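You operate a simulated robot arm through the tools that you are given. There is no shell and no other tool.

The job below is to be done with a simulated robot arm. You get a single attempt, and the scene is never put back.

## Task
Put things in order on the beech table. At the end: the black socks from the beech table stands where the black belt stood; the black belt from the beech table stands where the grey paper ball stood; the orange clothes peg from the beech table stands on top of the blue hardback book (marked "LAKES"); the grey paper ball from the beech table is on the brown carton; whatever was shut is shut again. Leave all else as you found it, and nothing knocked over.

It is judged by the outcome, as a careful person would: the job done as asked, and still so three seconds after it is handed in. It fails if anything else is knocked over, pushed out of place, dropped, spilled or broken.

## Robot
A 7-joint arm with a two-finger parallel gripper, fixed in place. Base frame: the origin is at the foot of the arm, x ahead of it, y to its left, z up; the work surface is at about z = 0.85. Readings come in m, rad, newtons and seconds.
With the tool pointing down near the work surface it reaches from about 0.24 to 0.68 m from the base axis. Its first joint turns from -1.152 to 1.152 rad. Payload 2.4 kg.
The tool frame sits at the grasp point between the pads (the TCP): z along the fingers, y along the line on which they close. The tips reach 0.03 m beyond it. The gripper opens to 0.094 m. The fingers are 0.028 m wide and 0.01 m thick; the gripper's body (0.05 by 0.096 m) begins 0.055 m behind the TCP.
Orientation is that of the tool frame in the base frame, as a unit quaternion [x, y, z, w]. With the fingers straight down and closing along the base's y, the tool's x points along the base's -x, its y along +y and its z along -z.

## Interface
- The arm moves only by the tool send_rows. Its argument "targets" is one flat list of numbers, 7 for each row, row after row: the shift along the tool's x, y, z in m, then the turn, a rotation vector about the tool's x, y, z in rad, then the finger opening in m, from 0 to 0.094. In form: [dx, dy, dz, rx, ry, rz, fingers, dx, dy, dz, rx, ry, rz, fingers, ...]. A call has 1 to 20 rows; each row shifts and turns the commanded pose from where the row before left it, along the tool's axes as they then stand. Each row takes 0.2 s and may step no farther than 0.05 m and 0.15 rad from the row before; otherwise, or with a gripper value out of range, the whole call is refused. Where a pose cannot be reached the arm comes as near as it can. A force on the tool above 40 N (or 10 N above the force at the start of the call, whichever is more), or a blocked arm, ends the call early, and 0.2 s more pass. Each finger travels about 0.153 m/s and halts on what it meets, pressing with about 28 N; the grip force reading is that of the motor and also rises with nothing between the fingers. The clock runs only during rows and for 0.2 s after the last one: add rows that do not move to give the fingers time. The reply holds the time, the measured pose of the TCP, the force on the tool along the base axes, the opening and the grip force, in the units named above and with some noise, with the torque about the TCP (base axes, N m) and any sound that the robot's microphone picked up, and new pictures: "pictures" is both (left out), scene, wrist or none.
- Cameras (640 x 400 px; columns grow to the right, rows downward): "scene" is fixed at [0.0432, 0.4762, 1.4468]; the picture's right is [-0.71, -0.70, 0.00], its down [-0.38, 0.38, -0.84] and it looks along [0.59, -0.60, -0.54] (base axes); focal length 327 px, centre (320, 200). "wrist" rides on the gripper at [0.076, 0.014, -0.103] in the tool frame; the picture's right is [-0.18, 0.98, 0.00], its down [-0.75, -0.14, -0.64] and it looks along [-0.63, -0.12, 0.77] (tool axes); focal length 243 px, centre (320, 200). There is no depth. A picture from a camera that has moved, and an enlarged one, comes with that camera's place and axes in the base frame and with its lens.
- inspect(camera, box): a new picture of the part [left, top, right, bottom] of that camera's present view, enlarged. No time passes.
- finish_job(): hands the job in; it is judged then, once.

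Nothing tells you positions but the pictures and the camera data. Unless the task says otherwise, let go and move clear before handing in.

The tools are called after ">>>" by a JSON object that holds its "api" and its "payload". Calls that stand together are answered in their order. send_rows: Moves the arm, as the interface text tells. Its arguments: {"type":"object","properties":{"targets":{"type":"array"},"pictures":{"type":"string","enum":["both","scene","wrist","none"]}},"required":["targets"]} The other tools are called the same way: inspect (camera, box) takes an enlarged picture of a part of a camera's view; finish_job () hands the job in.

At the start:

```text
t: 0.0
tcp_pos: [0.4614, -0.0187, 1.1013]
ee_rot: [0.0, 1.0, 0.001, 0.0]
force: [-0.5, 0.3, 0.0]
ft_torque: [0.01, 0.02, 0.0]
opening: 0.0943
grip_force: 0.1
```

scene: 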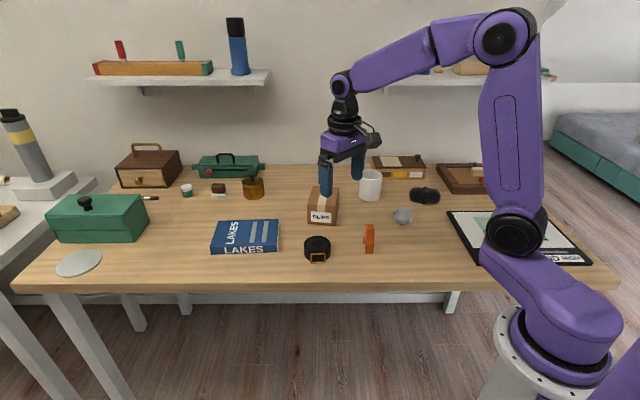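
wrist: 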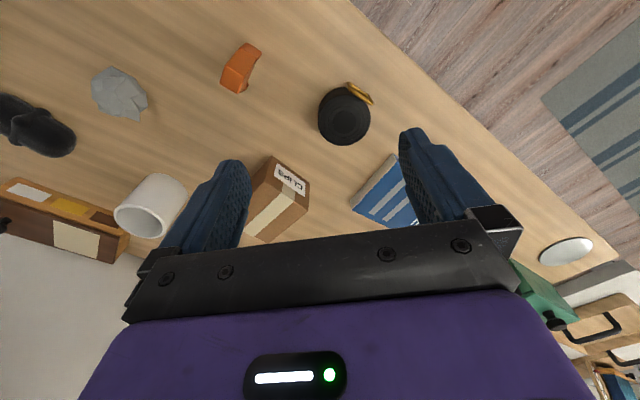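

I see the table with the book, belt (rolled, black with gold buckle), peg, paper ball, socks and a small carton marked "CLIPS". I'll look closer before moving.

>>> {"api": "inspect", "payload": {"camera": "scene", "box": [200, 150, 360, 270]}}

>>> {"api": "inspect", "payload": {"camera": "scene", "box": [340, 150, 500, 270]}}

>>> {"api": "inspect", "payload": {"camera": "wrist", "box": [0, 20, 400, 270]}}

>>> {"api": "inspect", "payload": {"camera": "scene", "box": [40, 130, 280, 290]}}

```text
3.33 times, centred on (280, 210) of scene
camera zoom: at [0.0432, 0.4762, 1.4468], right [-0.71, -0.7, 0.0], down [-0.38, 0.38, -0.84], along [0.59, -0.6, -0.54], focal length 1092 px, centre (453, 167)
```

zoom: 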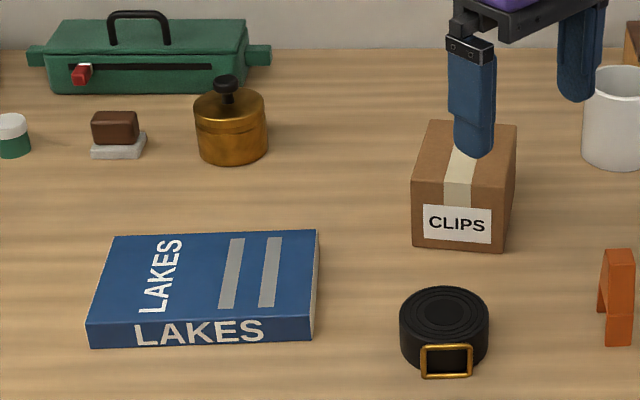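

```text
3.33 times, centred on (420, 210) of scene
camera zoom: at [0.0432, 0.4762, 1.4468], right [-0.71, -0.7, 0.0], down [-0.38, 0.38, -0.84], along [0.59, -0.6, -0.54], focal length 1092 px, centre (-13, 167)
```

zoom: 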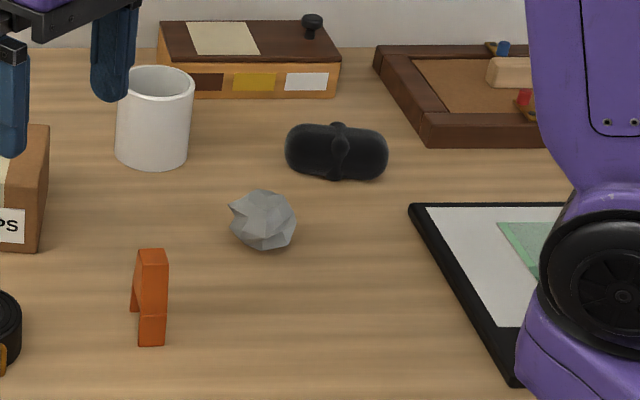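

```text
1.60 times, centred on (200, 145) of wrist
camera zoom: at [0.3854, -0.0051, 1.2033], right [0.18, 0.98, 0.0], down [0.75, -0.14, 0.64], along [0.63, -0.12, -0.77], focal length 388 px, centre (512, 288)
```

zoom: 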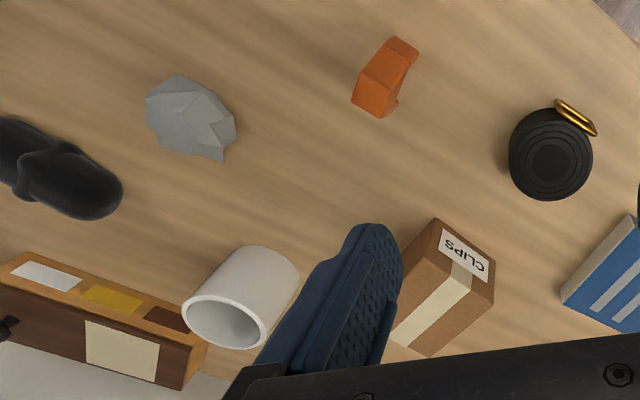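

```text
2.50 times, centred on (160, 210) of scene
camera zoom: at [0.0432, 0.4762, 1.4468], right [-0.71, -0.7, 0.0], down [-0.38, 0.38, -0.84], along [0.59, -0.6, -0.54], focal length 819 px, centre (720, 175)
```

zoom: 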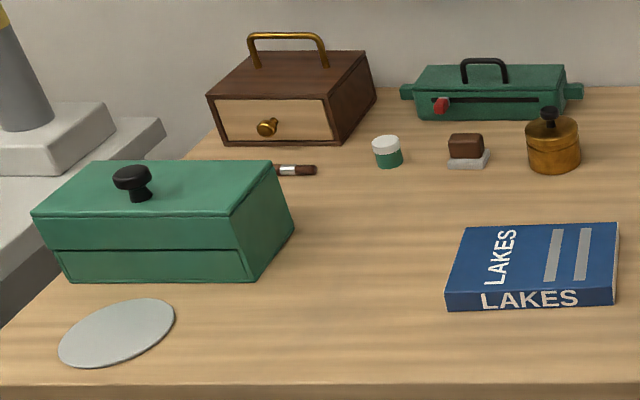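

The layout as I read it: belt about (0.514, 0.006), ball about (0.430, -0.271), socks about (0.44, -0.42), and peg about (0.43, -0.10). The carton top is about (0.63, -0.136) at z 0.92, and the near corner of the book is about (0.60, 0.08). I'll shift to see the peg and ball more closely.

>>> {"api": "send_rows", "payload": {"targets": [0.03, -0.03, 0.015, 0, 0, 0, 0.094, 0.03, -0.03, 0.015, 0, 0, 0, 0.094, 0.03, -0.03, 0.015, 0, 0, 0, 0.094, 0.03, -0.03, 0.015, 0, 0, 0, 0.094, 0, 0, 0, 0, 0, 0, 0.094]}}

```text
t: 1.2
tcp_pos: [0.3382, -0.1384, 1.0412]
ee_rot: [0.0, 1.0, 0.0, -0.001]
force: [-0.4, 0.2, -0.7]
ft_torque: [0.02, 0.0, 0.02]
opening: 0.0937
grip_force: 0.1
camera wrist: at [0.2633, -0.1229, 1.1434], right [0.18, 0.98, 0.0], down [0.75, -0.14, 0.64], along [0.63, -0.12, -0.77], focal length 243 px, centre (320, 200)
```

scene: 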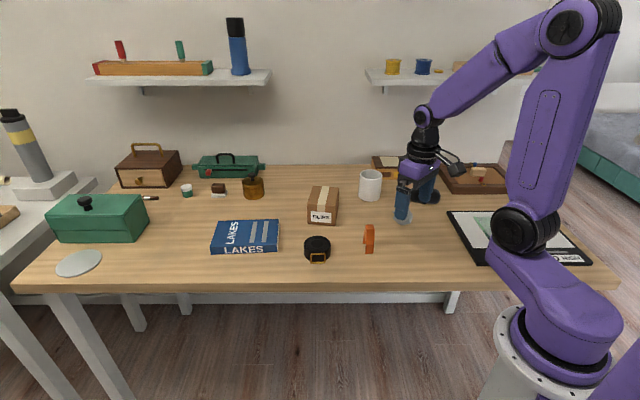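
wrist: 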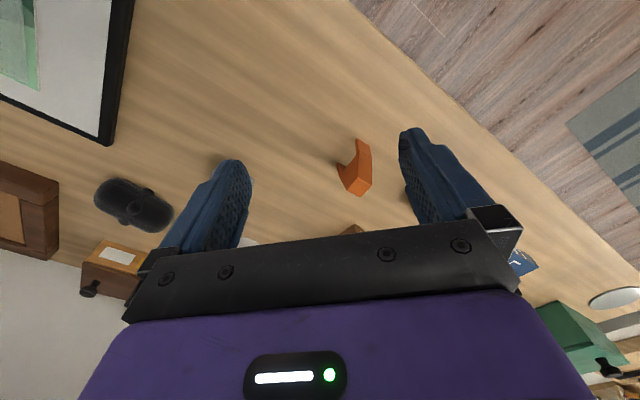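

>>> {"api": "inspect", "payload": {"camera": "wrist", "box": [300, 110, 420, 220]}}

>>> {"api": "inspect", "payload": {"camera": "scene", "box": [295, 180, 395, 270]}}

>>> {"api": "inspect", "payload": {"camera": "wrist", "box": [60, 140, 240, 260]}}

```text
3.64 times, centred on (360, 165) of wrist
camera zoom: at [0.2633, -0.1229, 1.1434], right [0.18, 0.98, 0.0], down [0.75, -0.14, 0.64], along [0.63, -0.12, -0.77], focal length 882 px, centre (174, 327)
```

zoom: 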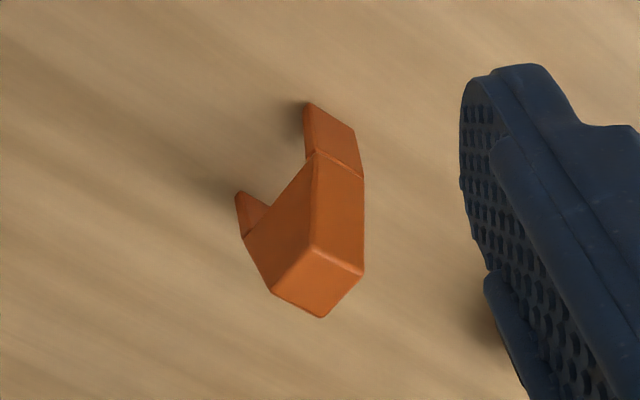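

```text
4.44 times, centred on (345, 225) of scene
camera zoom: at [0.0432, 0.4762, 1.4468], right [-0.71, -0.7, 0.0], down [-0.38, 0.38, -0.84], along [0.59, -0.6, -0.54], focal length 1455 px, centre (209, 89)
```

zoom: 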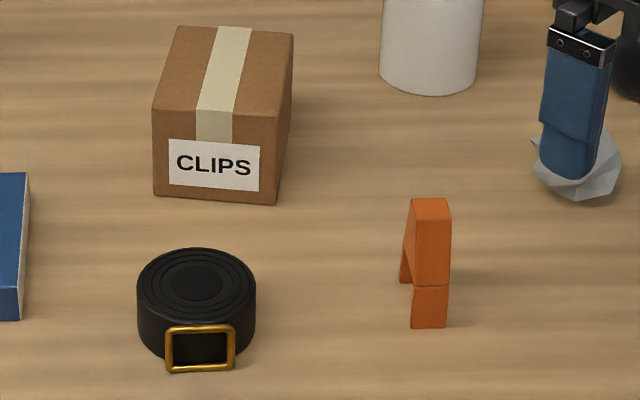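

```text
3.33 times, centred on (150, 200) of wrist
camera zoom: at [0.2633, -0.1229, 1.1434], right [0.18, 0.98, 0.0], down [0.75, -0.14, 0.64], along [0.63, -0.12, -0.77], focal length 809 px, centre (887, 200)
```

zoom: 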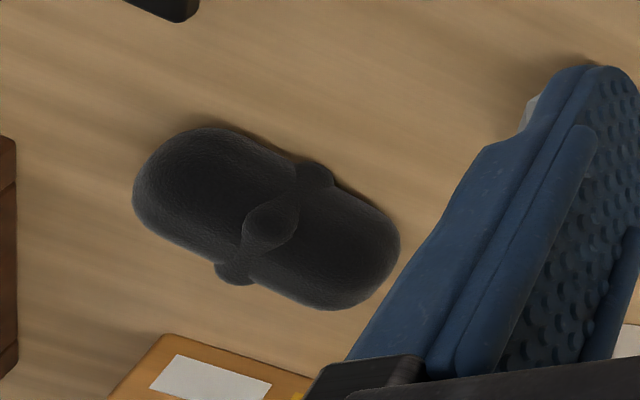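

The peg is an upright A-frame, about 0.02 m wide and 0.07 m tall, centred near (0.434, -0.108). I'll turn the gripper about 0.72 rad so it closes across the peg's width, and hover above it.

>>> {"api": "send_rows", "payload": {"targets": [0, 0, 0, 0, 0, 0.144, 0.07, 0, 0, 0, 0, 0, 0.144, 0.07, 0, 0, 0, 0, 0, 0.144, 0.07, 0, 0, 0, 0, 0, 0.144, 0.07, 0, 0, 0, 0, 0, 0.144, 0.07, -0.0173, 0.0287, 0.0133, 0, 0, 0, 0.07, -0.0173, 0.0287, 0.0133, 0, 0, 0, 0.07, -0.0173, 0.0287, 0.0133, 0, 0, 0, 0.07, 0, 0, 0, 0, 0, 0, 0.07]}}

```text
t: 3.2
tcp_pos: [0.4375, -0.1098, 1.0011]
ee_rot: [0.353, 0.936, 0.0, 0.0]
force: [-0.2, 0.0, 0.0]
ft_torque: [-0.04, 0.0, 0.02]
opening: 0.0702
grip_force: 0.0
camera wrist: at [0.3913, -0.0497, 1.1036], right [0.79, 0.62, 0.0], down [0.47, -0.6, 0.64], along [0.4, -0.51, -0.77], focal length 243 px, centre (320, 200)
```

scene: 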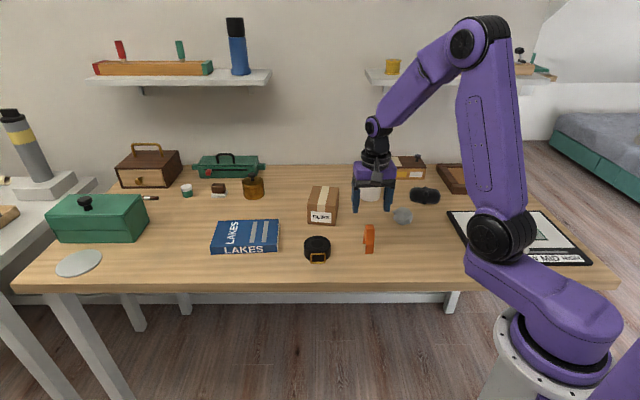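
wrist: 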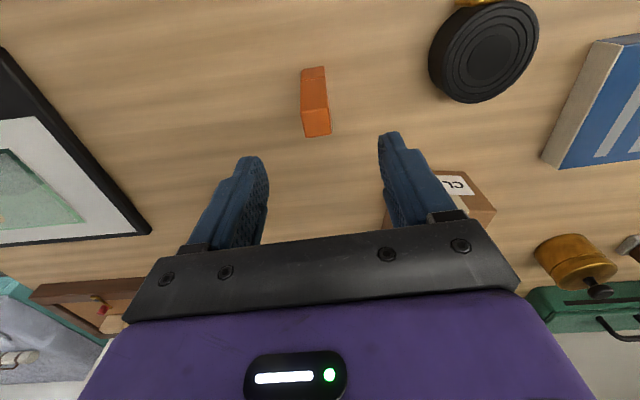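

>>> {"api": "inspect", "payload": {"camera": "wrist", "box": [260, 50, 380, 150]}}

>>> {"api": "inspect", "payload": {"camera": "scene", "box": [330, 150, 450, 260]}}

```text
4.00 times, centred on (320, 100) of wrist
camera zoom: at [0.3913, -0.0497, 1.1036], right [0.79, 0.62, 0.0], down [0.47, -0.6, 0.64], along [0.4, -0.51, -0.77], focal length 970 px, centre (320, 600)
```

zoom: 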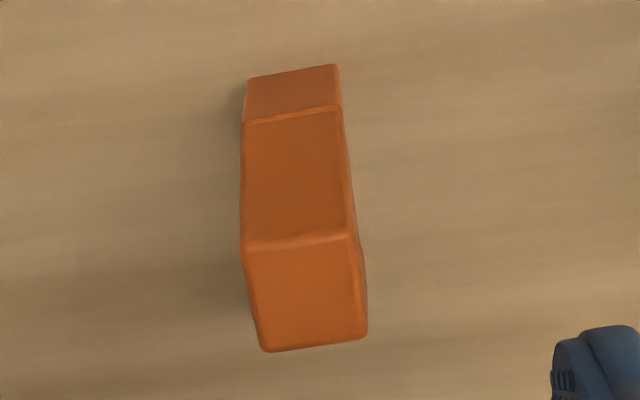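

```text
3.64 times, centred on (390, 205) of scene
camera zoom: at [0.0432, 0.4762, 1.4468], right [-0.71, -0.7, 0.0], down [-0.38, 0.38, -0.84], along [0.59, -0.6, -0.54], focal length 1191 px, centre (66, 182)
```

zoom: 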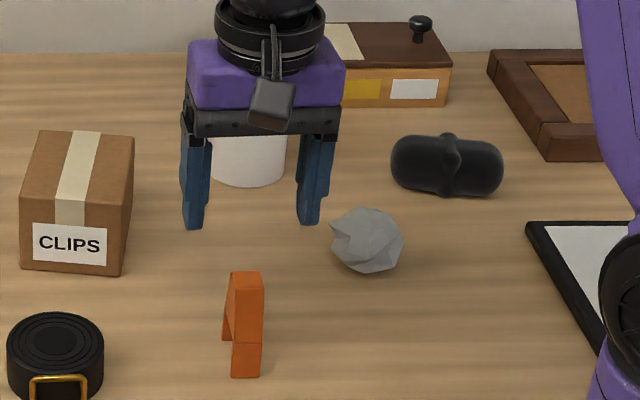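

The peg is centred under the gripper to within about 2 mm. I'll trim the yaw slightly, descend to z about 0.895 and close.

>>> {"api": "send_rows", "payload": {"targets": [0.001, -0.0015, 0.01, 0, 0, 0.035, 0.07, 0, 0, 0.024, 0, 0, 0, 0.07, 0, 0, 0.024, 0, 0, 0, 0.07, 0, 0, 0.024, 0, 0, 0, 0.07, 0, 0, 0.024, 0, 0, 0, 0.07, 0, 0, 0, 0, 0, 0, 0.07]}}

```text
t: 4.6
tcp_pos: [0.4355, -0.1098, 0.8946]
ee_rot: [0.369, 0.93, 0.0, 0.001]
force: [-0.1, 0.4, 0.8]
ft_torque: [0.01, 0.01, 0.04]
opening: 0.0698
grip_force: 0.2
camera wrist: at [0.3906, -0.0476, 0.9977], right [0.81, 0.59, 0.0], down [0.45, -0.62, 0.64], along [0.38, -0.52, -0.77], focal length 243 px, centre (320, 200)
```

scene: 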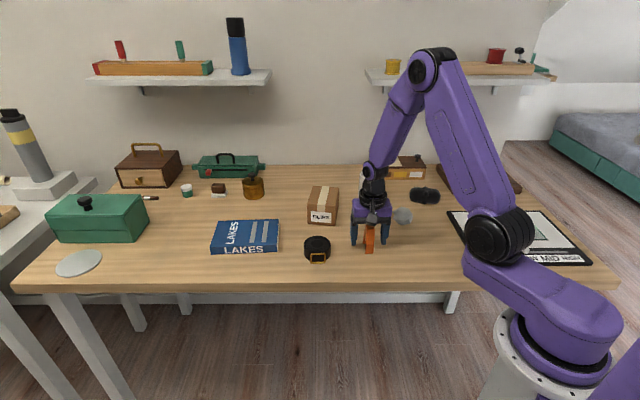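
wrist: 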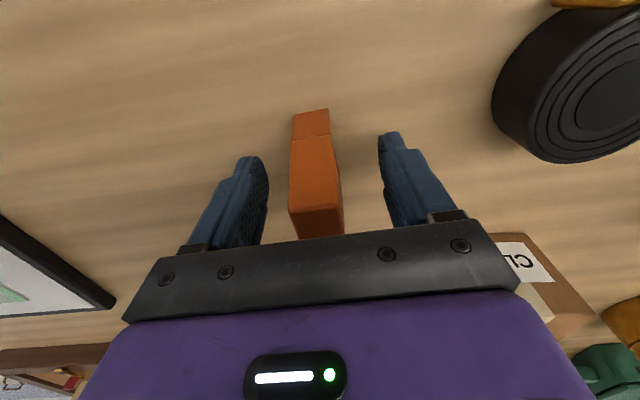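

The peg sits between the fingers, so I'll close on it and lift.

>>> {"api": "send_rows", "payload": {"targets": [0, 0, 0, 0, 0, 0, 0.04, 0, 0, 0, 0, 0, 0, 0.01, 0, 0, 0, 0, 0, 0, 0.01, 0, 0, -0.01, 0, 0, 0, 0.01, 0, 0, -0.03, 0, 0, 0, 0.01, 0, 0, -0.03, 0, 0, 0, 0.01, 0, 0, -0.03, 0, 0, 0, 0.01, 0, 0, 0, 0, 0, 0, 0.01]}}

```text
t: 6.4
tcp_pos: [0.4357, -0.1103, 0.9963]
ee_rot: [0.369, 0.93, 0.0, -0.001]
force: [0.6, -0.3, 0.1]
ft_torque: [0.0, 0.0, -0.02]
opening: 0.0252
grip_force: 28.0
camera wrist: at [0.3899, -0.0471, 1.097], right [0.81, 0.59, 0.0], down [0.45, -0.62, 0.64], along [0.38, -0.52, -0.77], focal length 243 px, centre (320, 200)
```

scene: 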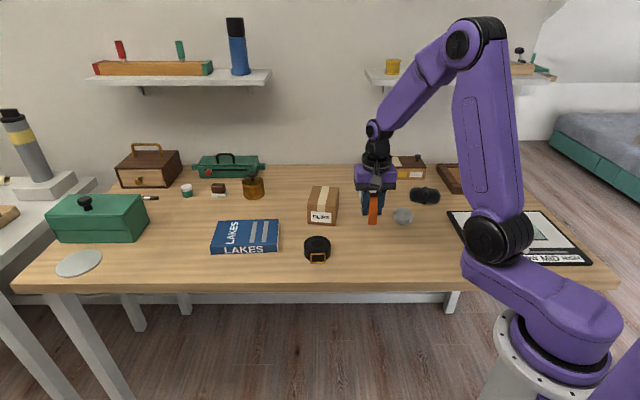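
wrist: 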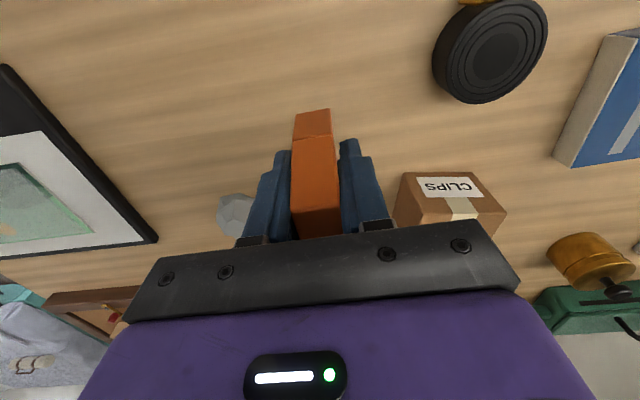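

The peg is held. I'm carrying it toward the book and will check the book's position from there.

>>> {"api": "send_rows", "payload": {"targets": [-0.0047, 0.036, -0.003, 0, 0, 0, 0.01, -0.0047, 0.036, 0, 0, 0, 0, 0.01, -0.0047, 0.036, 0, 0, 0, 0, 0.01, -0.0047, 0.036, 0, 0, 0, 0, 0.01, -0.0047, 0.036, 0, 0, 0, 0, 0.01, 0, 0.03, 0, 0, 0, 0, 0.01, 0, 0, 0, 0, 0, 0, 0.01]}}

```text
t: 8.0
tcp_pos: [0.5965, 0.026, 0.9959]
ee_rot: [0.369, 0.929, 0.0, 0.0]
force: [0.1, -0.6, -0.4]
ft_torque: [-0.03, 0.0, 0.0]
opening: 0.0254
grip_force: 28.0
camera wrist: at [0.5496, 0.0899, 1.0992], right [0.81, 0.59, 0.0], down [0.45, -0.62, 0.64], along [0.38, -0.52, -0.77], focal length 243 px, centre (320, 200)
```

scene: 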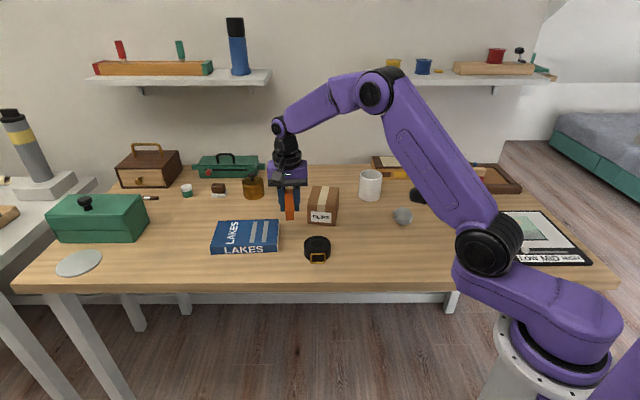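
wrist: 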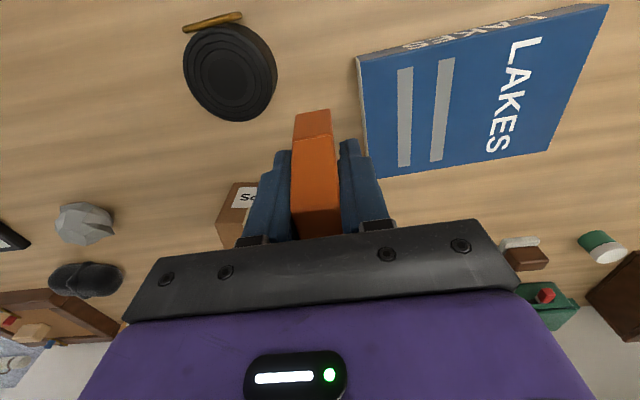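

Both cameras agree on the book: near corner (0.597, 0.079), right edge running to (0.687, -0.002). I'll place the peg at about (0.654, 0.068), well inside the cover, lowering carefully.

>>> {"api": "send_rows", "payload": {"targets": [-0.0065, 0.035, 0, 0, 0, 0, 0.01, -0.0065, 0.035, 0, 0, 0, 0, 0.01, 0, 0, 0.025, 0, 0, 0, 0.01, 0, 0, 0.025, 0, 0, 0, 0.01, 0, 0, 0.015, 0, 0, 0, 0.01, 0, 0, 0, 0, 0, 0, 0.01]}}

```text
t: 9.4
tcp_pos: [0.6524, 0.0702, 0.9325]
ee_rot: [0.37, 0.929, 0.0, 0.0]
force: [-0.1, -0.1, -0.2]
ft_torque: [-0.03, 0.0, -0.01]
opening: 0.025
grip_force: 28.1
camera wrist: at [0.6074, 0.1334, 1.0359], right [0.81, 0.59, 0.0], down [0.45, -0.62, 0.64], along [0.38, -0.52, -0.77], focal length 243 px, centre (320, 200)
```

scene: 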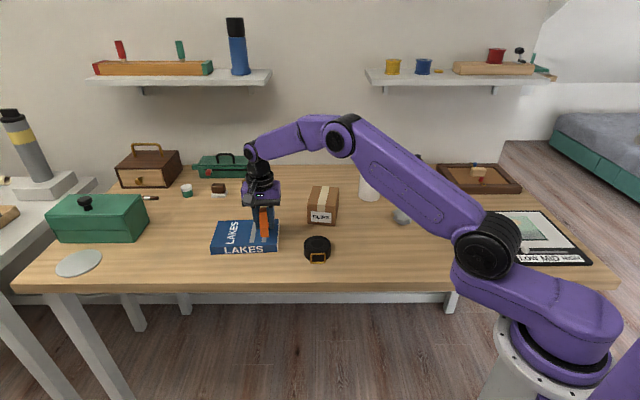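
wrist: 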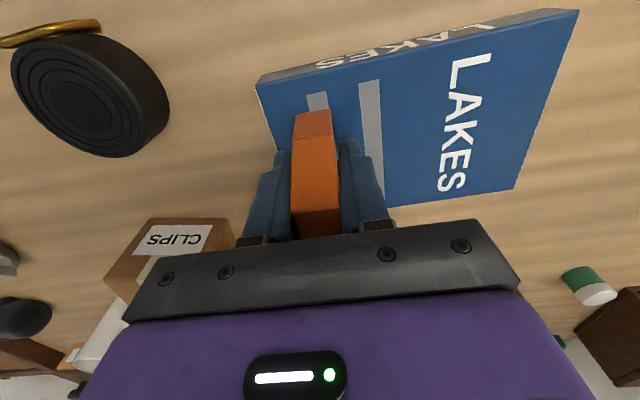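

>>> {"api": "send_rows", "payload": {"targets": [0, 0, 0.004, 0, 0, 0, 0.01, 0, 0, 0.004, 0, 0, 0, 0.01, 0, 0, 0.002, 0, 0, 0, 0.01, 0, 0, 0, 0, 0, 0, 0.01], "pictures": "scene"}}

>>> {"api": "inspect", "payload": {"camera": "scene", "box": [200, 180, 300, 265]}}

```text
t: 10.4
tcp_pos: [0.6532, 0.0707, 0.9224]
ee_rot: [0.369, 0.929, 0.0, 0.0]
force: [-0.2, 0.4, 2.0]
ft_torque: [-0.02, 0.01, -0.07]
opening: 0.0254
grip_force: 28.0
```

scene: 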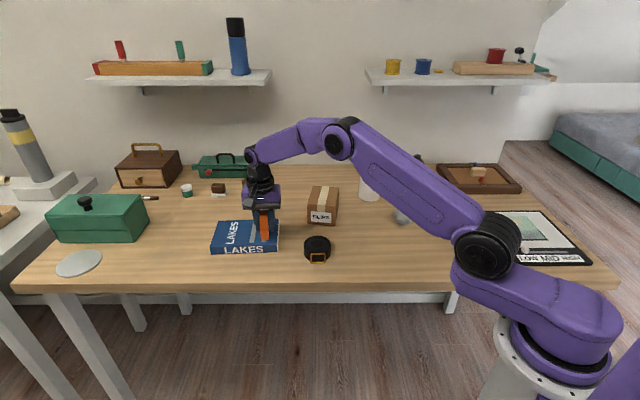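

```text
4.71 times, centred on (250, 222) of scene
camera zoom: at [0.0431, 0.4762, 1.4468], right [-0.71, -0.7, 0.0], down [-0.38, 0.38, -0.84], along [0.59, -0.6, -0.54], focal length 1541 px, centre (649, 94)
```

zoom: 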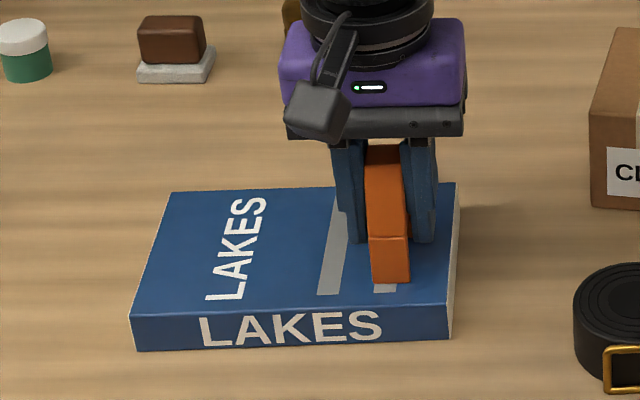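

>>> {"api": "send_rows", "payload": {"targets": [0, 0, 0.002, 0, 0, 0, 0.01, 0, 0, 0, 0, 0, 0, 0.01], "pictures": "none"}}

```text
t: 11.0
tcp_pos: [0.653, 0.0706, 0.922]
ee_rot: [0.368, 0.93, 0.001, 0.002]
force: [-6.2, 0.9, 21.7]
ft_torque: [0.09, 0.33, -0.01]
opening: 0.0251
grip_force: 27.7
```

The peg has touched the cover (force rise at z 0.922). I'll back off the excess pressure, open, and rise straight up.

>>> {"api": "send_rows", "payload": {"targets": [0, 0, -0.002, 0, 0, 0, 0.01, 0, 0, 0, 0, 0, 0, 0.01, 0, 0, 0, 0, 0, 0, 0.03, 0, 0, 0, 0, 0, 0, 0.04, 0, 0, 0, 0, 0, 0, 0.06, 0, 0, 0, 0, 0, 0, 0.06, 0, 0, -0.02, 0, 0, 0, 0.06, 0, 0, -0.03, 0, 0, 0, 0.06, 0, 0, -0.03, 0, 0, 0, 0.06, 0, 0, 0, 0, 0, 0, 0.06]}}

>>> {"api": "inspect", "payload": {"camera": "scene", "box": [200, 180, 300, 265]}}

```text
t: 13.2
tcp_pos: [0.6544, 0.0704, 1.004]
ee_rot: [0.369, 0.93, 0.001, -0.001]
force: [0.0, -0.2, -0.1]
ft_torque: [0.01, -0.01, 0.01]
opening: 0.0601
grip_force: 0.1
camera wrist: at [0.6093, 0.1323, 1.1063], right [0.81, 0.59, 0.0], down [0.45, -0.62, 0.64], along [0.38, -0.52, -0.77], focal length 243 px, centre (320, 200)
```

scene: 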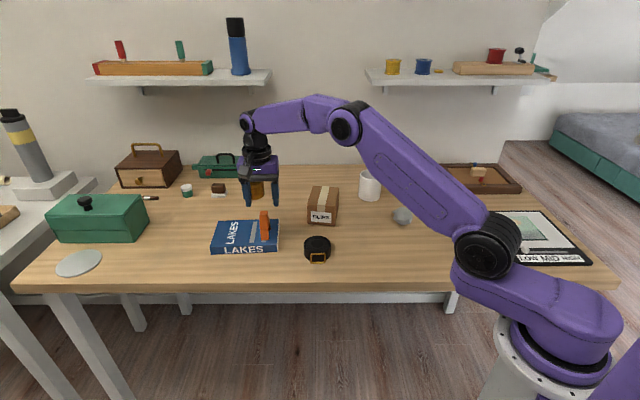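
wrist: 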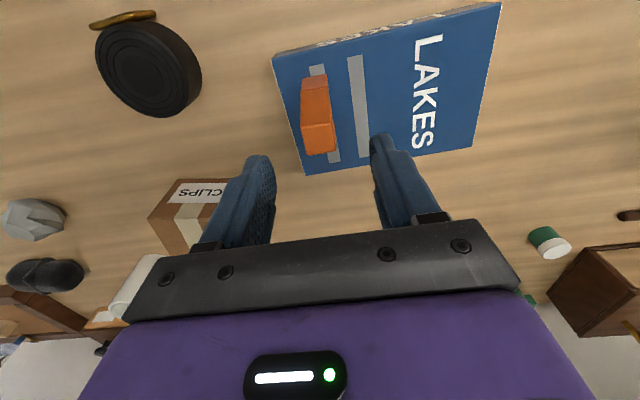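

```text
4.71 times, centred on (250, 222) of scene
camera zoom: at [0.0432, 0.4762, 1.4468], right [-0.71, -0.7, 0.0], down [-0.38, 0.38, -0.84], along [0.59, -0.6, -0.54], focal length 1541 px, centre (649, 94)
```

zoom: 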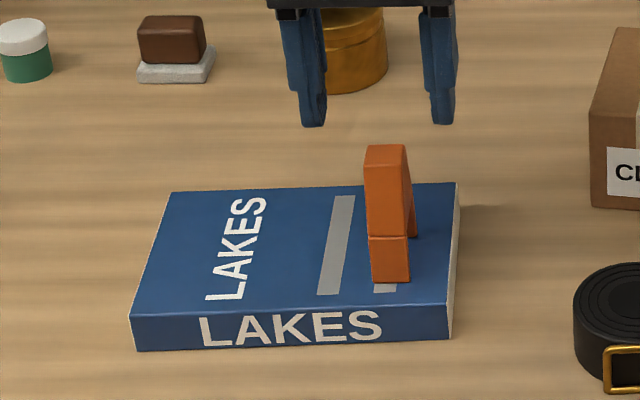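

The peg stands upright on the book. Next is the paper ball: I'll move above it at roughly (0.430, -0.271) with the gripper fully open.

>>> {"api": "send_rows", "payload": {"targets": [-0.0071, -0.0402, 0, 0, 0, 0, 0.06, -0.0071, -0.0402, 0, 0, 0, 0, 0.094, -0.0071, -0.0402, 0, 0, 0, 0, 0.094, -0.0071, -0.0402, 0, 0, 0, 0, 0.094, -0.0071, -0.0402, 0, 0, 0, 0, 0.094, -0.0071, -0.0402, 0, 0, 0, 0, 0.094, -0.0071, -0.0402, 0, 0, 0, 0, 0.094, -0.0071, -0.0402, 0, 0, 0, 0, 0.094, -0.0071, -0.0402, 0, 0, 0, 0, 0.094, -0.0071, -0.0402, 0, 0, 0, 0, 0.094, 0, 0, 0, 0, 0, 0, 0.094]}}

>>> {"api": "inspect", "payload": {"camera": "wrist", "box": [240, 50, 400, 170]}}

>>> {"api": "inspect", "payload": {"camera": "scene", "box": [340, 150, 460, 260]}}

```text
t: 15.6
tcp_pos: [0.4304, -0.2719, 1.0036]
ee_rot: [0.367, 0.93, 0.0, 0.0]
force: [0.7, 0.3, -0.9]
ft_torque: [0.0, 0.01, 0.01]
opening: 0.0942
grip_force: 0.1
camera wrist: at [0.3846, -0.21, 1.1058], right [0.81, 0.59, 0.0], down [0.45, -0.62, 0.64], along [0.38, -0.52, -0.77], focal length 243 px, centre (320, 200)
```

scene: 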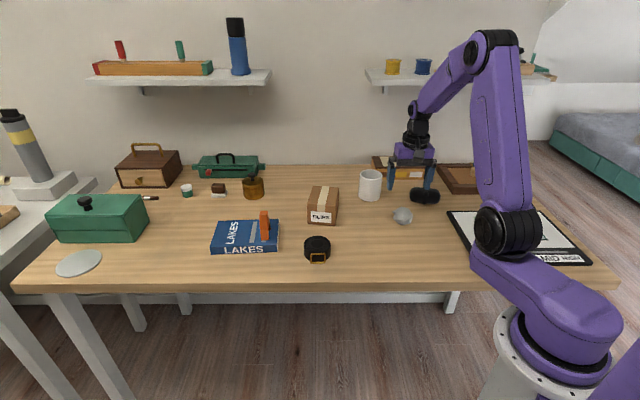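
wrist: 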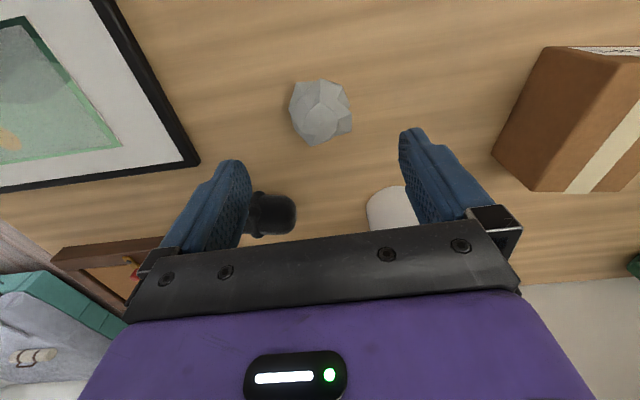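

```text
3.33 times, centred on (320, 110) of wrist
camera zoom: at [0.3846, -0.21, 1.1058], right [0.81, 0.59, 0.0], down [0.45, -0.62, 0.64], along [0.38, -0.52, -0.77], focal length 809 px, centre (320, 500)
```

zoom: 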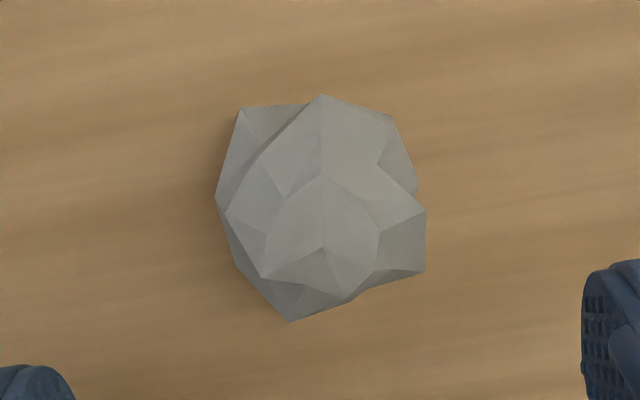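

```text
3.64 times, centred on (400, 205) of scene
camera zoom: at [0.0432, 0.4761, 1.4468], right [-0.71, -0.7, 0.0], down [-0.38, 0.38, -0.84], along [0.59, -0.6, -0.54], focal length 1191 px, centre (29, 182)
```

zoom: 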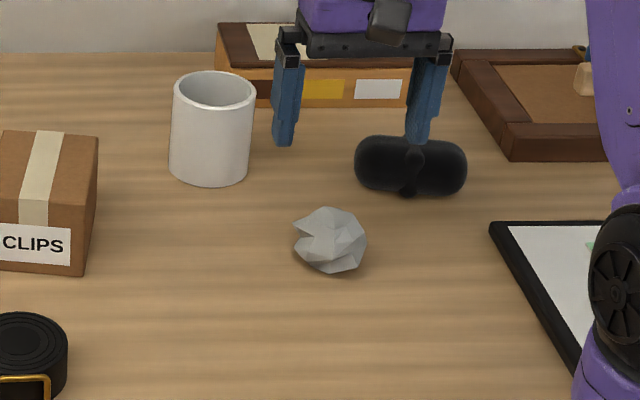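

The ball spans about 0.06 m and is centred near (0.433, -0.2755). Descending around it to z about 0.884.

>>> {"api": "send_rows", "payload": {"targets": [-0.0044, -0.0008, 0.02, 0, 0, 0, 0.094, 0, 0, 0.025, 0, 0, 0, 0.094, 0, 0, 0.025, 0, 0, 0, 0.094, 0, 0, 0.025, 0, 0, 0, 0.094, 0, 0, 0.0235, 0, 0, 0, 0.094, 0, 0, 0, 0, 0, 0, 0.094]}}

>>> {"api": "inspect", "payload": {"camera": "scene", "box": [340, 150, 460, 260]}}

```text
t: 17.0
tcp_pos: [0.4307, -0.2742, 0.885]
ee_rot: [0.369, 0.929, -0.001, 0.001]
force: [0.0, -0.5, 0.3]
ft_torque: [0.02, 0.0, 0.01]
opening: 0.0941
grip_force: 0.1
camera wrist: at [0.3849, -0.2127, 0.9864], right [0.81, 0.59, 0.0], down [0.45, -0.62, 0.64], along [0.38, -0.52, -0.77], focal length 243 px, centre (320, 200)
```

scene: 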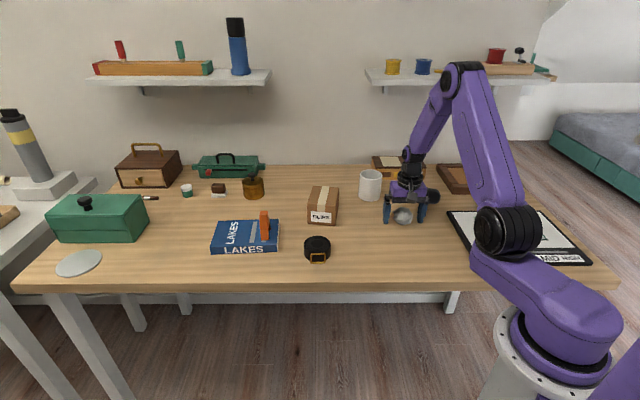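
wrist: 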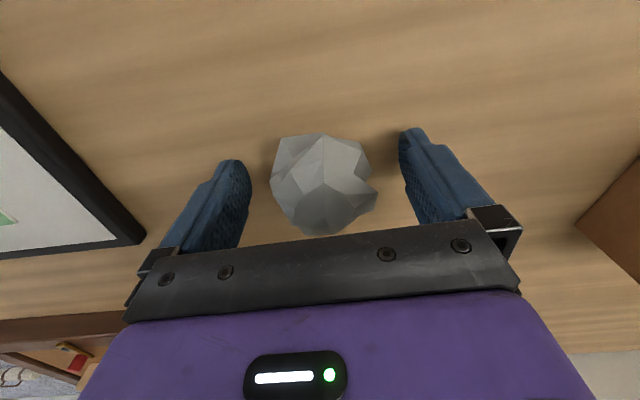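

```text
3.64 times, centred on (400, 205) of scene
camera zoom: at [0.0432, 0.4762, 1.4468], right [-0.71, -0.7, 0.0], down [-0.38, 0.38, -0.84], along [0.59, -0.6, -0.54], focal length 1191 px, centre (29, 182)
```

zoom: 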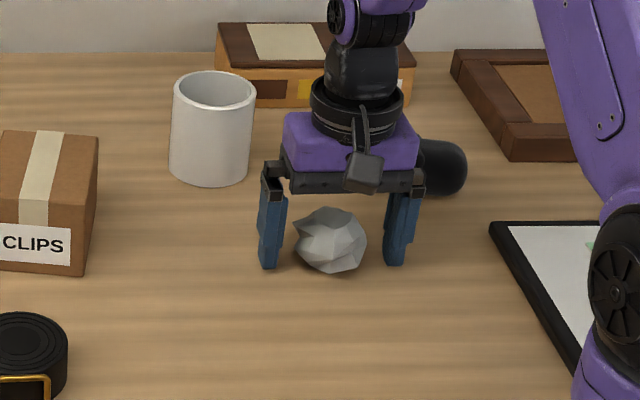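

>>> {"api": "send_rows", "payload": {"targets": [-0.004, 0, 0, 0, 0, 0, 0.094, 0, 0, 0, 0, 0, 0, 0.075, 0, 0, 0, 0, 0, 0, 0.06, 0, 0, 0, 0, 0, 0, 0.04, 0, 0, 0, 0, 0, 0, 0.03, 0, 0, 0, 0, 0, 0, 0.03]}}

```text
t: 18.4
tcp_pos: [0.4329, -0.2772, 0.8845]
ee_rot: [0.368, 0.93, 0.0, 0.0]
force: [0.4, 0.1, 0.4]
ft_torque: [-0.03, 0.02, -0.02]
opening: 0.0529
grip_force: 27.9
camera wrist: at [0.3887, -0.2153, 0.9863], right [0.81, 0.59, 0.0], down [0.45, -0.62, 0.64], along [0.38, -0.52, -0.77], focal length 243 px, centre (320, 200)
```

scene: 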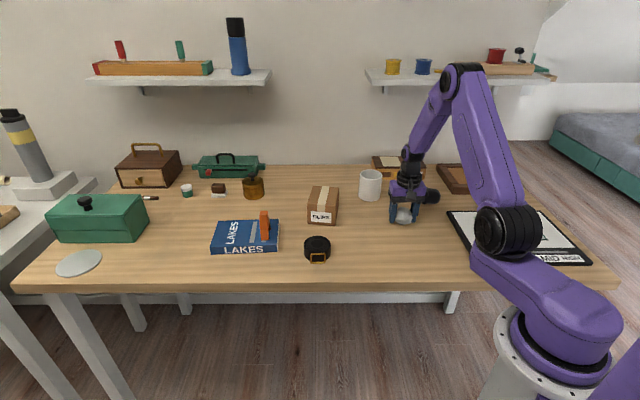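
wrist: 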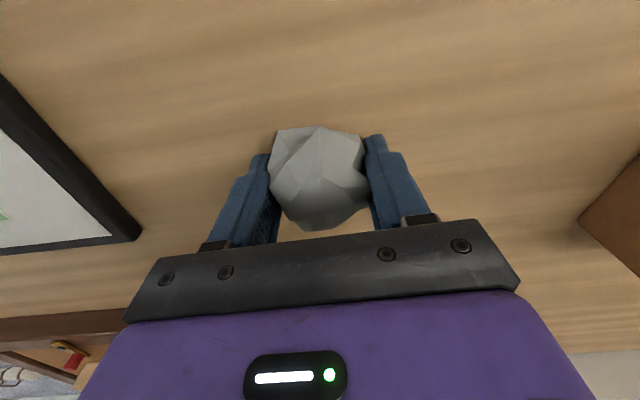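

The ball is gripped. I'll lift it and move toward the carton's near side so the wrist camera can view the carton's top.

>>> {"api": "send_rows", "payload": {"targets": [0, 0, -0.02, 0, 0, 0, 0.03, 0, 0, -0.03, 0, 0, 0, 0.03, 0, 0, -0.04, 0, 0, 0, 0.03, 0, 0, -0.04, 0, 0, 0, 0.03, 0, 0, -0.035, 0, 0, 0, 0.03, 0.0058, 0.0397, 0, 0, 0, 0, 0.03, 0.0058, 0.0397, 0, 0, 0, 0, 0.03, 0.0058, 0.0397, 0, 0, 0, 0, 0.03, 0.0058, 0.0397, 0, 0, 0, 0, 0.03, 0.0058, 0.0397, 0, 0, 0, 0, 0.03, 0.0058, 0.0397, 0, 0, 0, 0, 0.03, 0, 0, 0, 0, 0, 0, 0.03]}}

>>> {"api": "inspect", "payload": {"camera": "wrist", "box": [200, 60, 440, 240]}}

```text
t: 21.0
tcp_pos: [0.5738, -0.0776, 1.049]
ee_rot: [0.369, 0.929, 0.0, 0.001]
force: [0.6, 0.0, 0.5]
ft_torque: [-0.01, 0.04, -0.04]
opening: 0.0527
grip_force: 28.1
camera wrist: at [0.5279, -0.0161, 1.1517], right [0.81, 0.59, 0.0], down [0.45, -0.62, 0.64], along [0.38, -0.52, -0.77], focal length 243 px, centre (320, 200)
```

scene: 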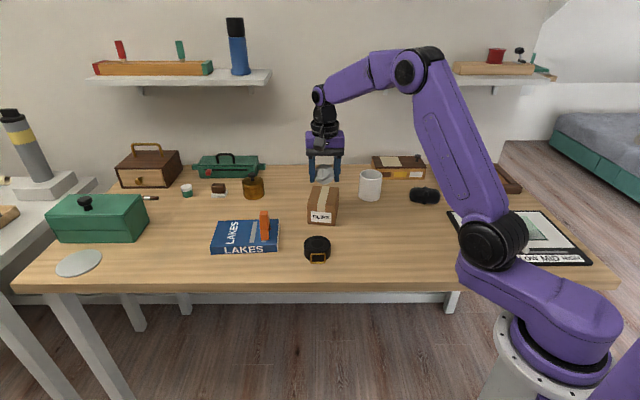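
wrist: 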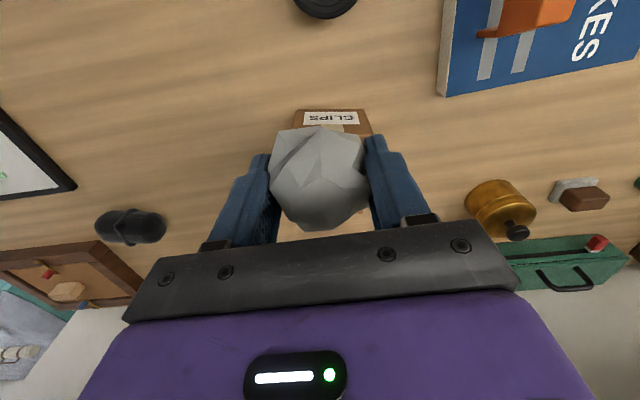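

```text
2.22 times, centred on (320, 150) of wrist
camera zoom: at [0.5279, -0.0161, 1.1517], right [0.81, 0.59, 0.0], down [0.45, -0.62, 0.64], along [0.38, -0.52, -0.77], focal length 539 px, centre (320, 311)
```

zoom: 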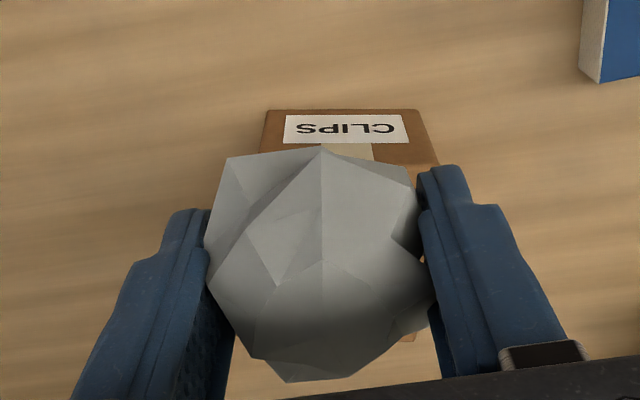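

The carton's centre works out to about (0.631, -0.137) with its top at z about 0.92. I'm moving over it and lowering to just above contact.

>>> {"api": "send_rows", "payload": {"targets": [-0.0275, -0.0013, 0, 0, 0, 0, 0.03, -0.0275, -0.0013, 0, 0, 0, 0, 0.03, -0.0274, -0.0014, 0, 0, 0, 0, 0.03, 0, 0, 0.03, 0, 0, 0, 0.03, 0, 0, 0.03, 0, 0, 0, 0.03, 0, 0, 0.022, 0, 0, 0, 0.03, 0, 0, 0, 0, 0, 0, 0.03]}}

>>> {"api": "inspect", "payload": {"camera": "scene", "box": [280, 140, 380, 240]}}

>>> {"api": "inspect", "payload": {"camera": "wrist", "box": [200, 60, 440, 240]}}

```text
t: 22.6
tcp_pos: [0.6318, -0.1374, 0.9674]
ee_rot: [0.369, 0.929, 0.0, 0.0]
force: [0.4, -0.8, -0.1]
ft_torque: [0.03, -0.01, 0.03]
opening: 0.0529
grip_force: 27.7
camera wrist: at [0.5864, -0.0753, 1.0698], right [0.81, 0.59, 0.0], down [0.45, -0.62, 0.64], along [0.38, -0.52, -0.77], focal length 243 px, centre (320, 200)
```

scene: 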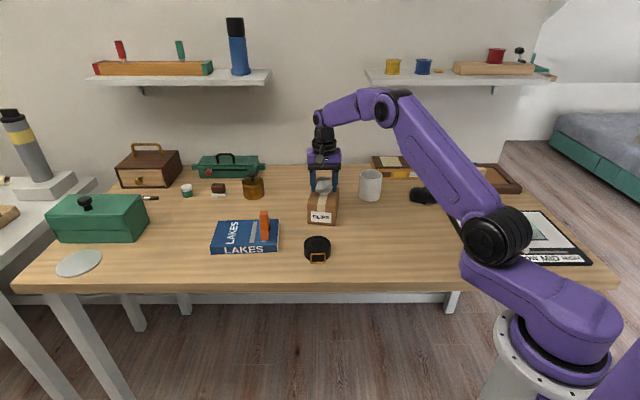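
wrist: 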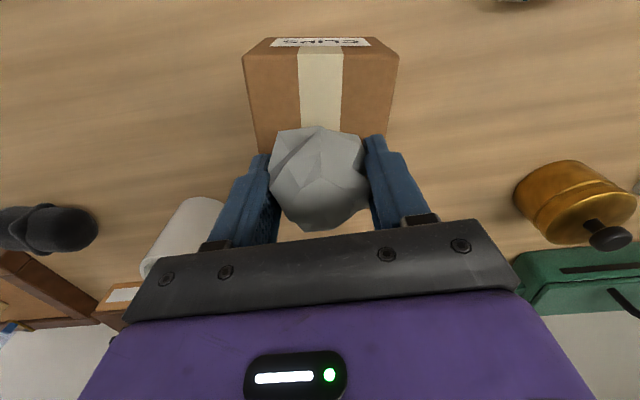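

```text
4.00 times, centred on (330, 190) of scene
camera zoom: at [0.0432, 0.4762, 1.4468], right [-0.71, -0.7, 0.0], down [-0.38, 0.38, -0.84], along [0.59, -0.6, -0.54], focal length 1310 px, centre (280, 240)
```

zoom: 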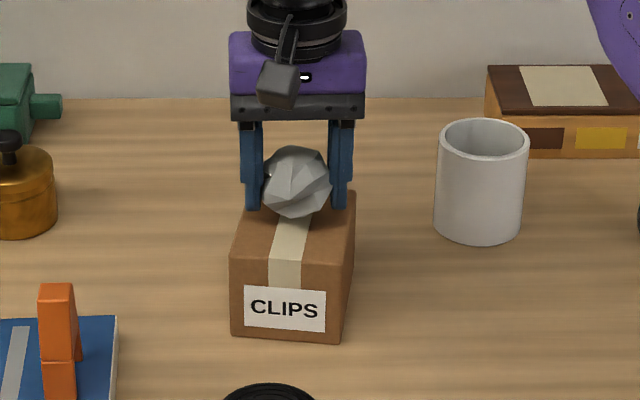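

```text
2.22 times, centred on (320, 150) of wrist
camera zoom: at [0.5864, -0.0753, 1.0698], right [0.81, 0.59, 0.0], down [0.45, -0.62, 0.64], along [0.38, -0.52, -0.77], focal length 539 px, centre (320, 311)
```

zoom: 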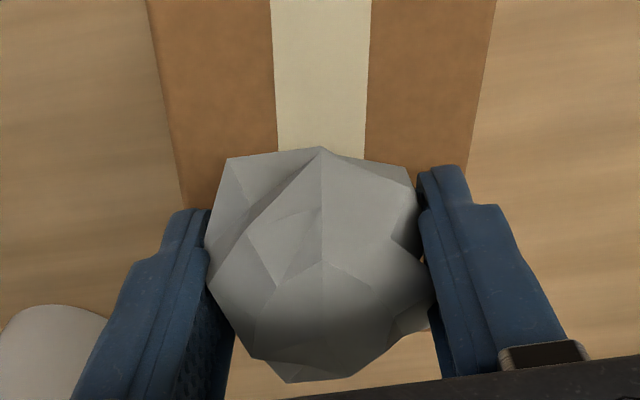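

>>> {"api": "send_rows", "payload": {"targets": [0, 0, 0.005, 0, 0, 0, 0.03, 0, 0, 0.004, 0, 0, 0, 0.03, 0, 0, 0.002, 0, 0, 0, 0.03, 0, 0, 0, 0, 0, 0, 0.03], "pictures": "scene"}}

>>> {"api": "inspect", "payload": {"camera": "scene", "box": [290, 150, 360, 220]}}

```text
t: 23.6
tcp_pos: [0.6328, -0.1391, 0.9577]
ee_rot: [0.369, 0.93, 0.0, 0.002]
force: [-3.1, 0.7, 21.9]
ft_torque: [0.07, 0.22, -0.04]
opening: 0.0529
grip_force: 27.8
```

scene: 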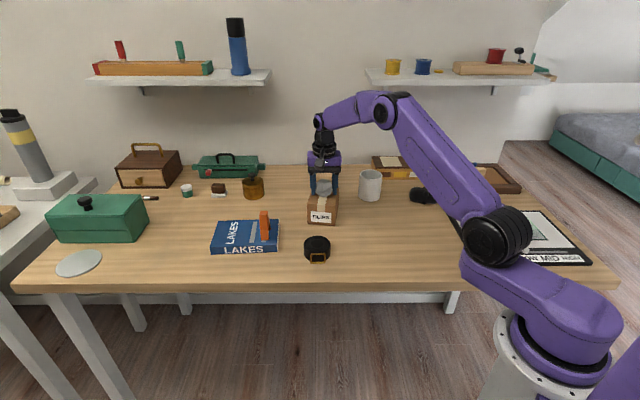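

```text
5.71 times, centred on (325, 185) of scene
camera zoom: at [0.0426, 0.4763, 1.4468], right [-0.71, -0.7, 0.0], down [-0.38, 0.38, -0.84], along [0.59, -0.6, -0.54], focal length 1871 px, centre (291, 286)
```

zoom: 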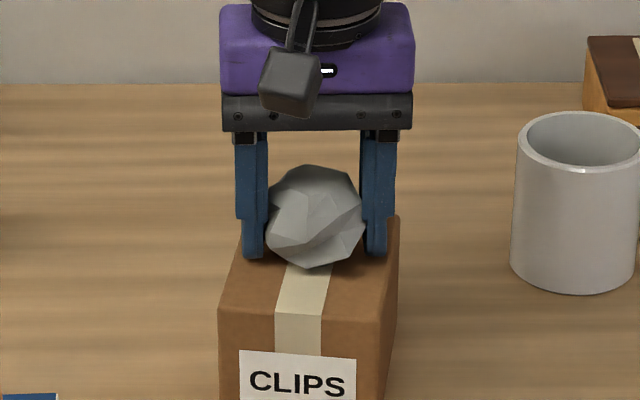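

The ball is in contact. I'll relieve the pressure, open gently, and hold to see whether it settles before rising.

>>> {"api": "send_rows", "payload": {"targets": [0, 0, -0.0015, 0, 0, 0, 0.03, 0, 0, 0, 0, 0, 0, 0.03, 0, 0, 0, 0, 0, 0, 0.053, 0, 0, 0, 0, 0, 0, 0.056, 0, 0, 0, 0, 0, 0, 0.06, 0, 0, 0, 0, 0, 0, 0.066, 0, 0, 0, 0, 0, 0, 0.075, 0, 0, 0, 0, 0, 0, 0.075, 0, 0, 0, 0, 0, 0, 0.075]}}

>>> {"api": "inspect", "payload": {"camera": "scene", "box": [290, 150, 360, 220]}}

```text
t: 25.6
tcp_pos: [0.6317, -0.1385, 0.9561]
ee_rot: [0.369, 0.93, 0.0, 0.001]
force: [-0.1, -0.7, 0.3]
ft_torque: [0.02, 0.01, 0.01]
opening: 0.0749
grip_force: 0.1
camera wrist: at [0.586, -0.0767, 1.0599], right [0.81, 0.59, 0.0], down [0.45, -0.62, 0.64], along [0.38, -0.52, -0.77], focal length 243 px, centre (320, 200)
```

scene: 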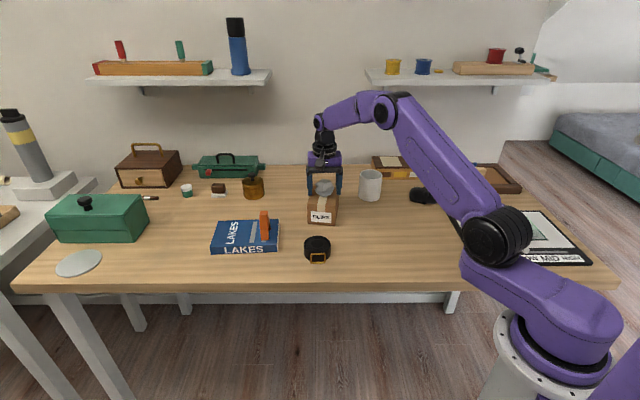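
wrist: 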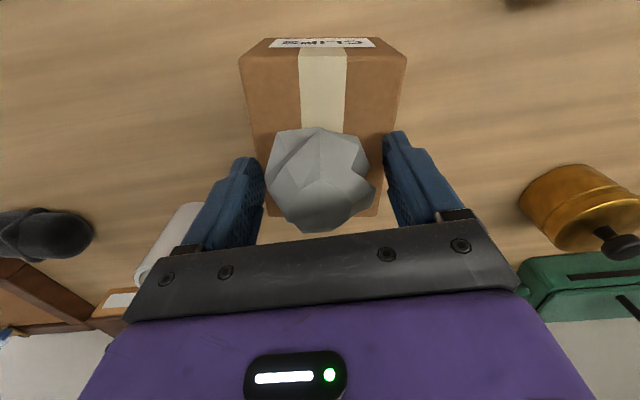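

```text
5.71 times, centred on (325, 185) of scene
camera zoom: at [0.0432, 0.4762, 1.4468], right [-0.71, -0.7, 0.0], down [-0.38, 0.38, -0.84], along [0.59, -0.6, -0.54], focal length 1871 px, centre (291, 286)
```

zoom: 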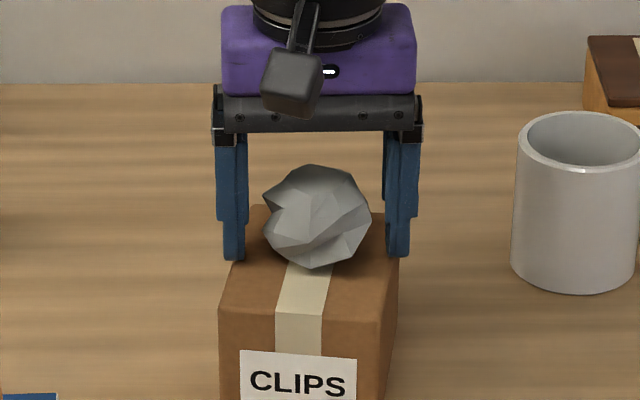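

The ball rests on the carton on its own. Now I'll rise and go over the belt at about (0.514, 0.005); the buckle points along the tool's x, so the current yaw suits it.

>>> {"api": "send_rows", "payload": {"targets": [0, 0, -0.02, 0, 0, 0, 0.075, 0, 0, -0.03, 0, 0, 0, 0.075, 0, 0, -0.03, 0, 0, 0, 0.075, 0, 0, -0.02, 0, 0, 0, 0.075, 0.046, 0.0058, 0, 0, 0, 0, 0.094, 0.046, 0.0058, 0, 0, 0, 0, 0.094, 0.046, 0.0058, 0, 0, 0, 0, 0.094, 0.046, 0.0058, 0, 0, 0, 0, 0.094, 0, 0, 0.03, 0, 0, 0, 0.094, 0, 0, 0.03, 0, 0, 0, 0.094, 0, 0, 0, 0, 0, 0, 0.094]}}

>>> {"api": "inspect", "payload": {"camera": "wrist", "box": [240, 40, 400, 160]}}

>>> {"api": "inspect", "payload": {"camera": "scene", "box": [270, 180, 370, 280]}}

```text
t: 28.0
tcp_pos: [0.5128, 0.0032, 0.9986]
ee_rot: [0.369, 0.93, 0.0, 0.0]
force: [-0.2, 0.5, 0.2]
ft_torque: [-0.01, 0.02, -0.02]
opening: 0.0939
grip_force: 0.1
camera wrist: at [0.4669, 0.0661, 1.1004], right [0.81, 0.59, 0.0], down [0.45, -0.62, 0.64], along [0.38, -0.52, -0.77], focal length 243 px, centre (320, 200)
```

scene: 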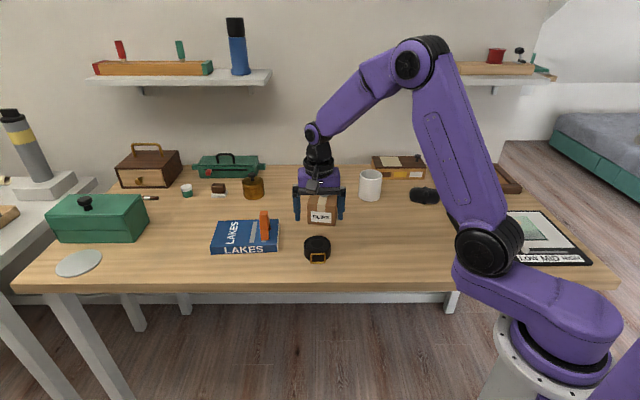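
wrist: 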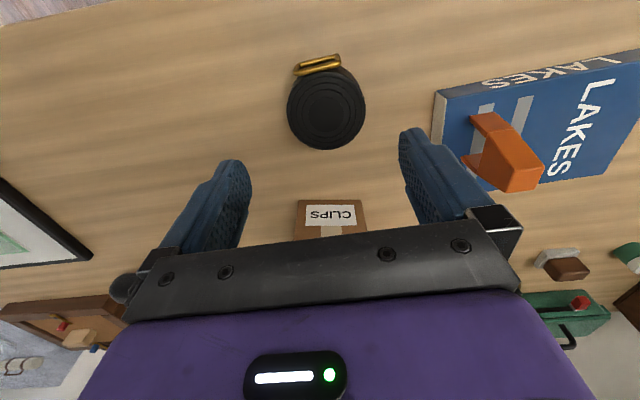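

```text
3.33 times, centred on (320, 100) of wrist
camera zoom: at [0.4669, 0.0661, 1.1004], right [0.81, 0.59, 0.0], down [0.45, -0.62, 0.64], along [0.38, -0.52, -0.77], focal length 809 px, centre (320, 533)
```

zoom: 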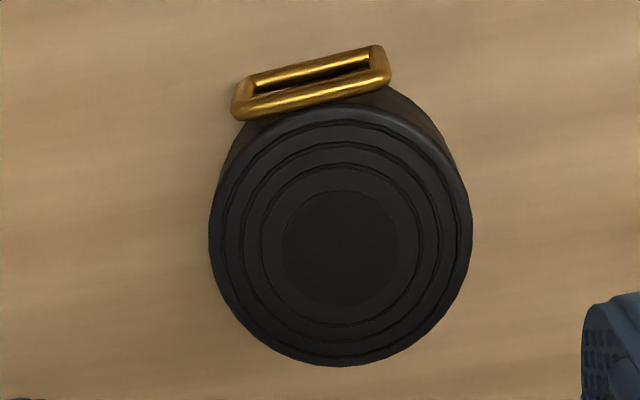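

```text
4.00 times, centred on (320, 230) of scene
camera zoom: at [0.0432, 0.4762, 1.4468], right [-0.71, -0.7, 0.0], down [-0.38, 0.38, -0.84], along [0.59, -0.6, -0.54], focal length 1310 px, centre (320, 80)
```

zoom: 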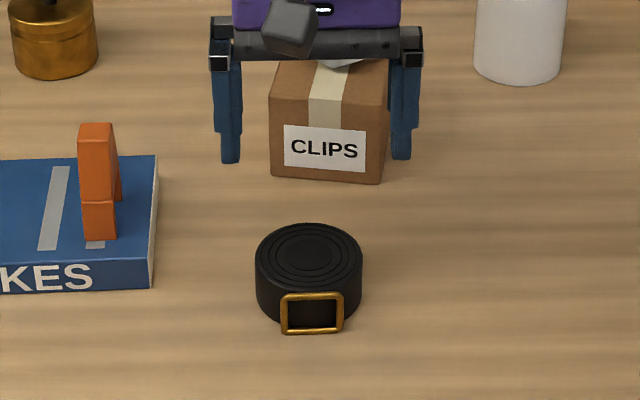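

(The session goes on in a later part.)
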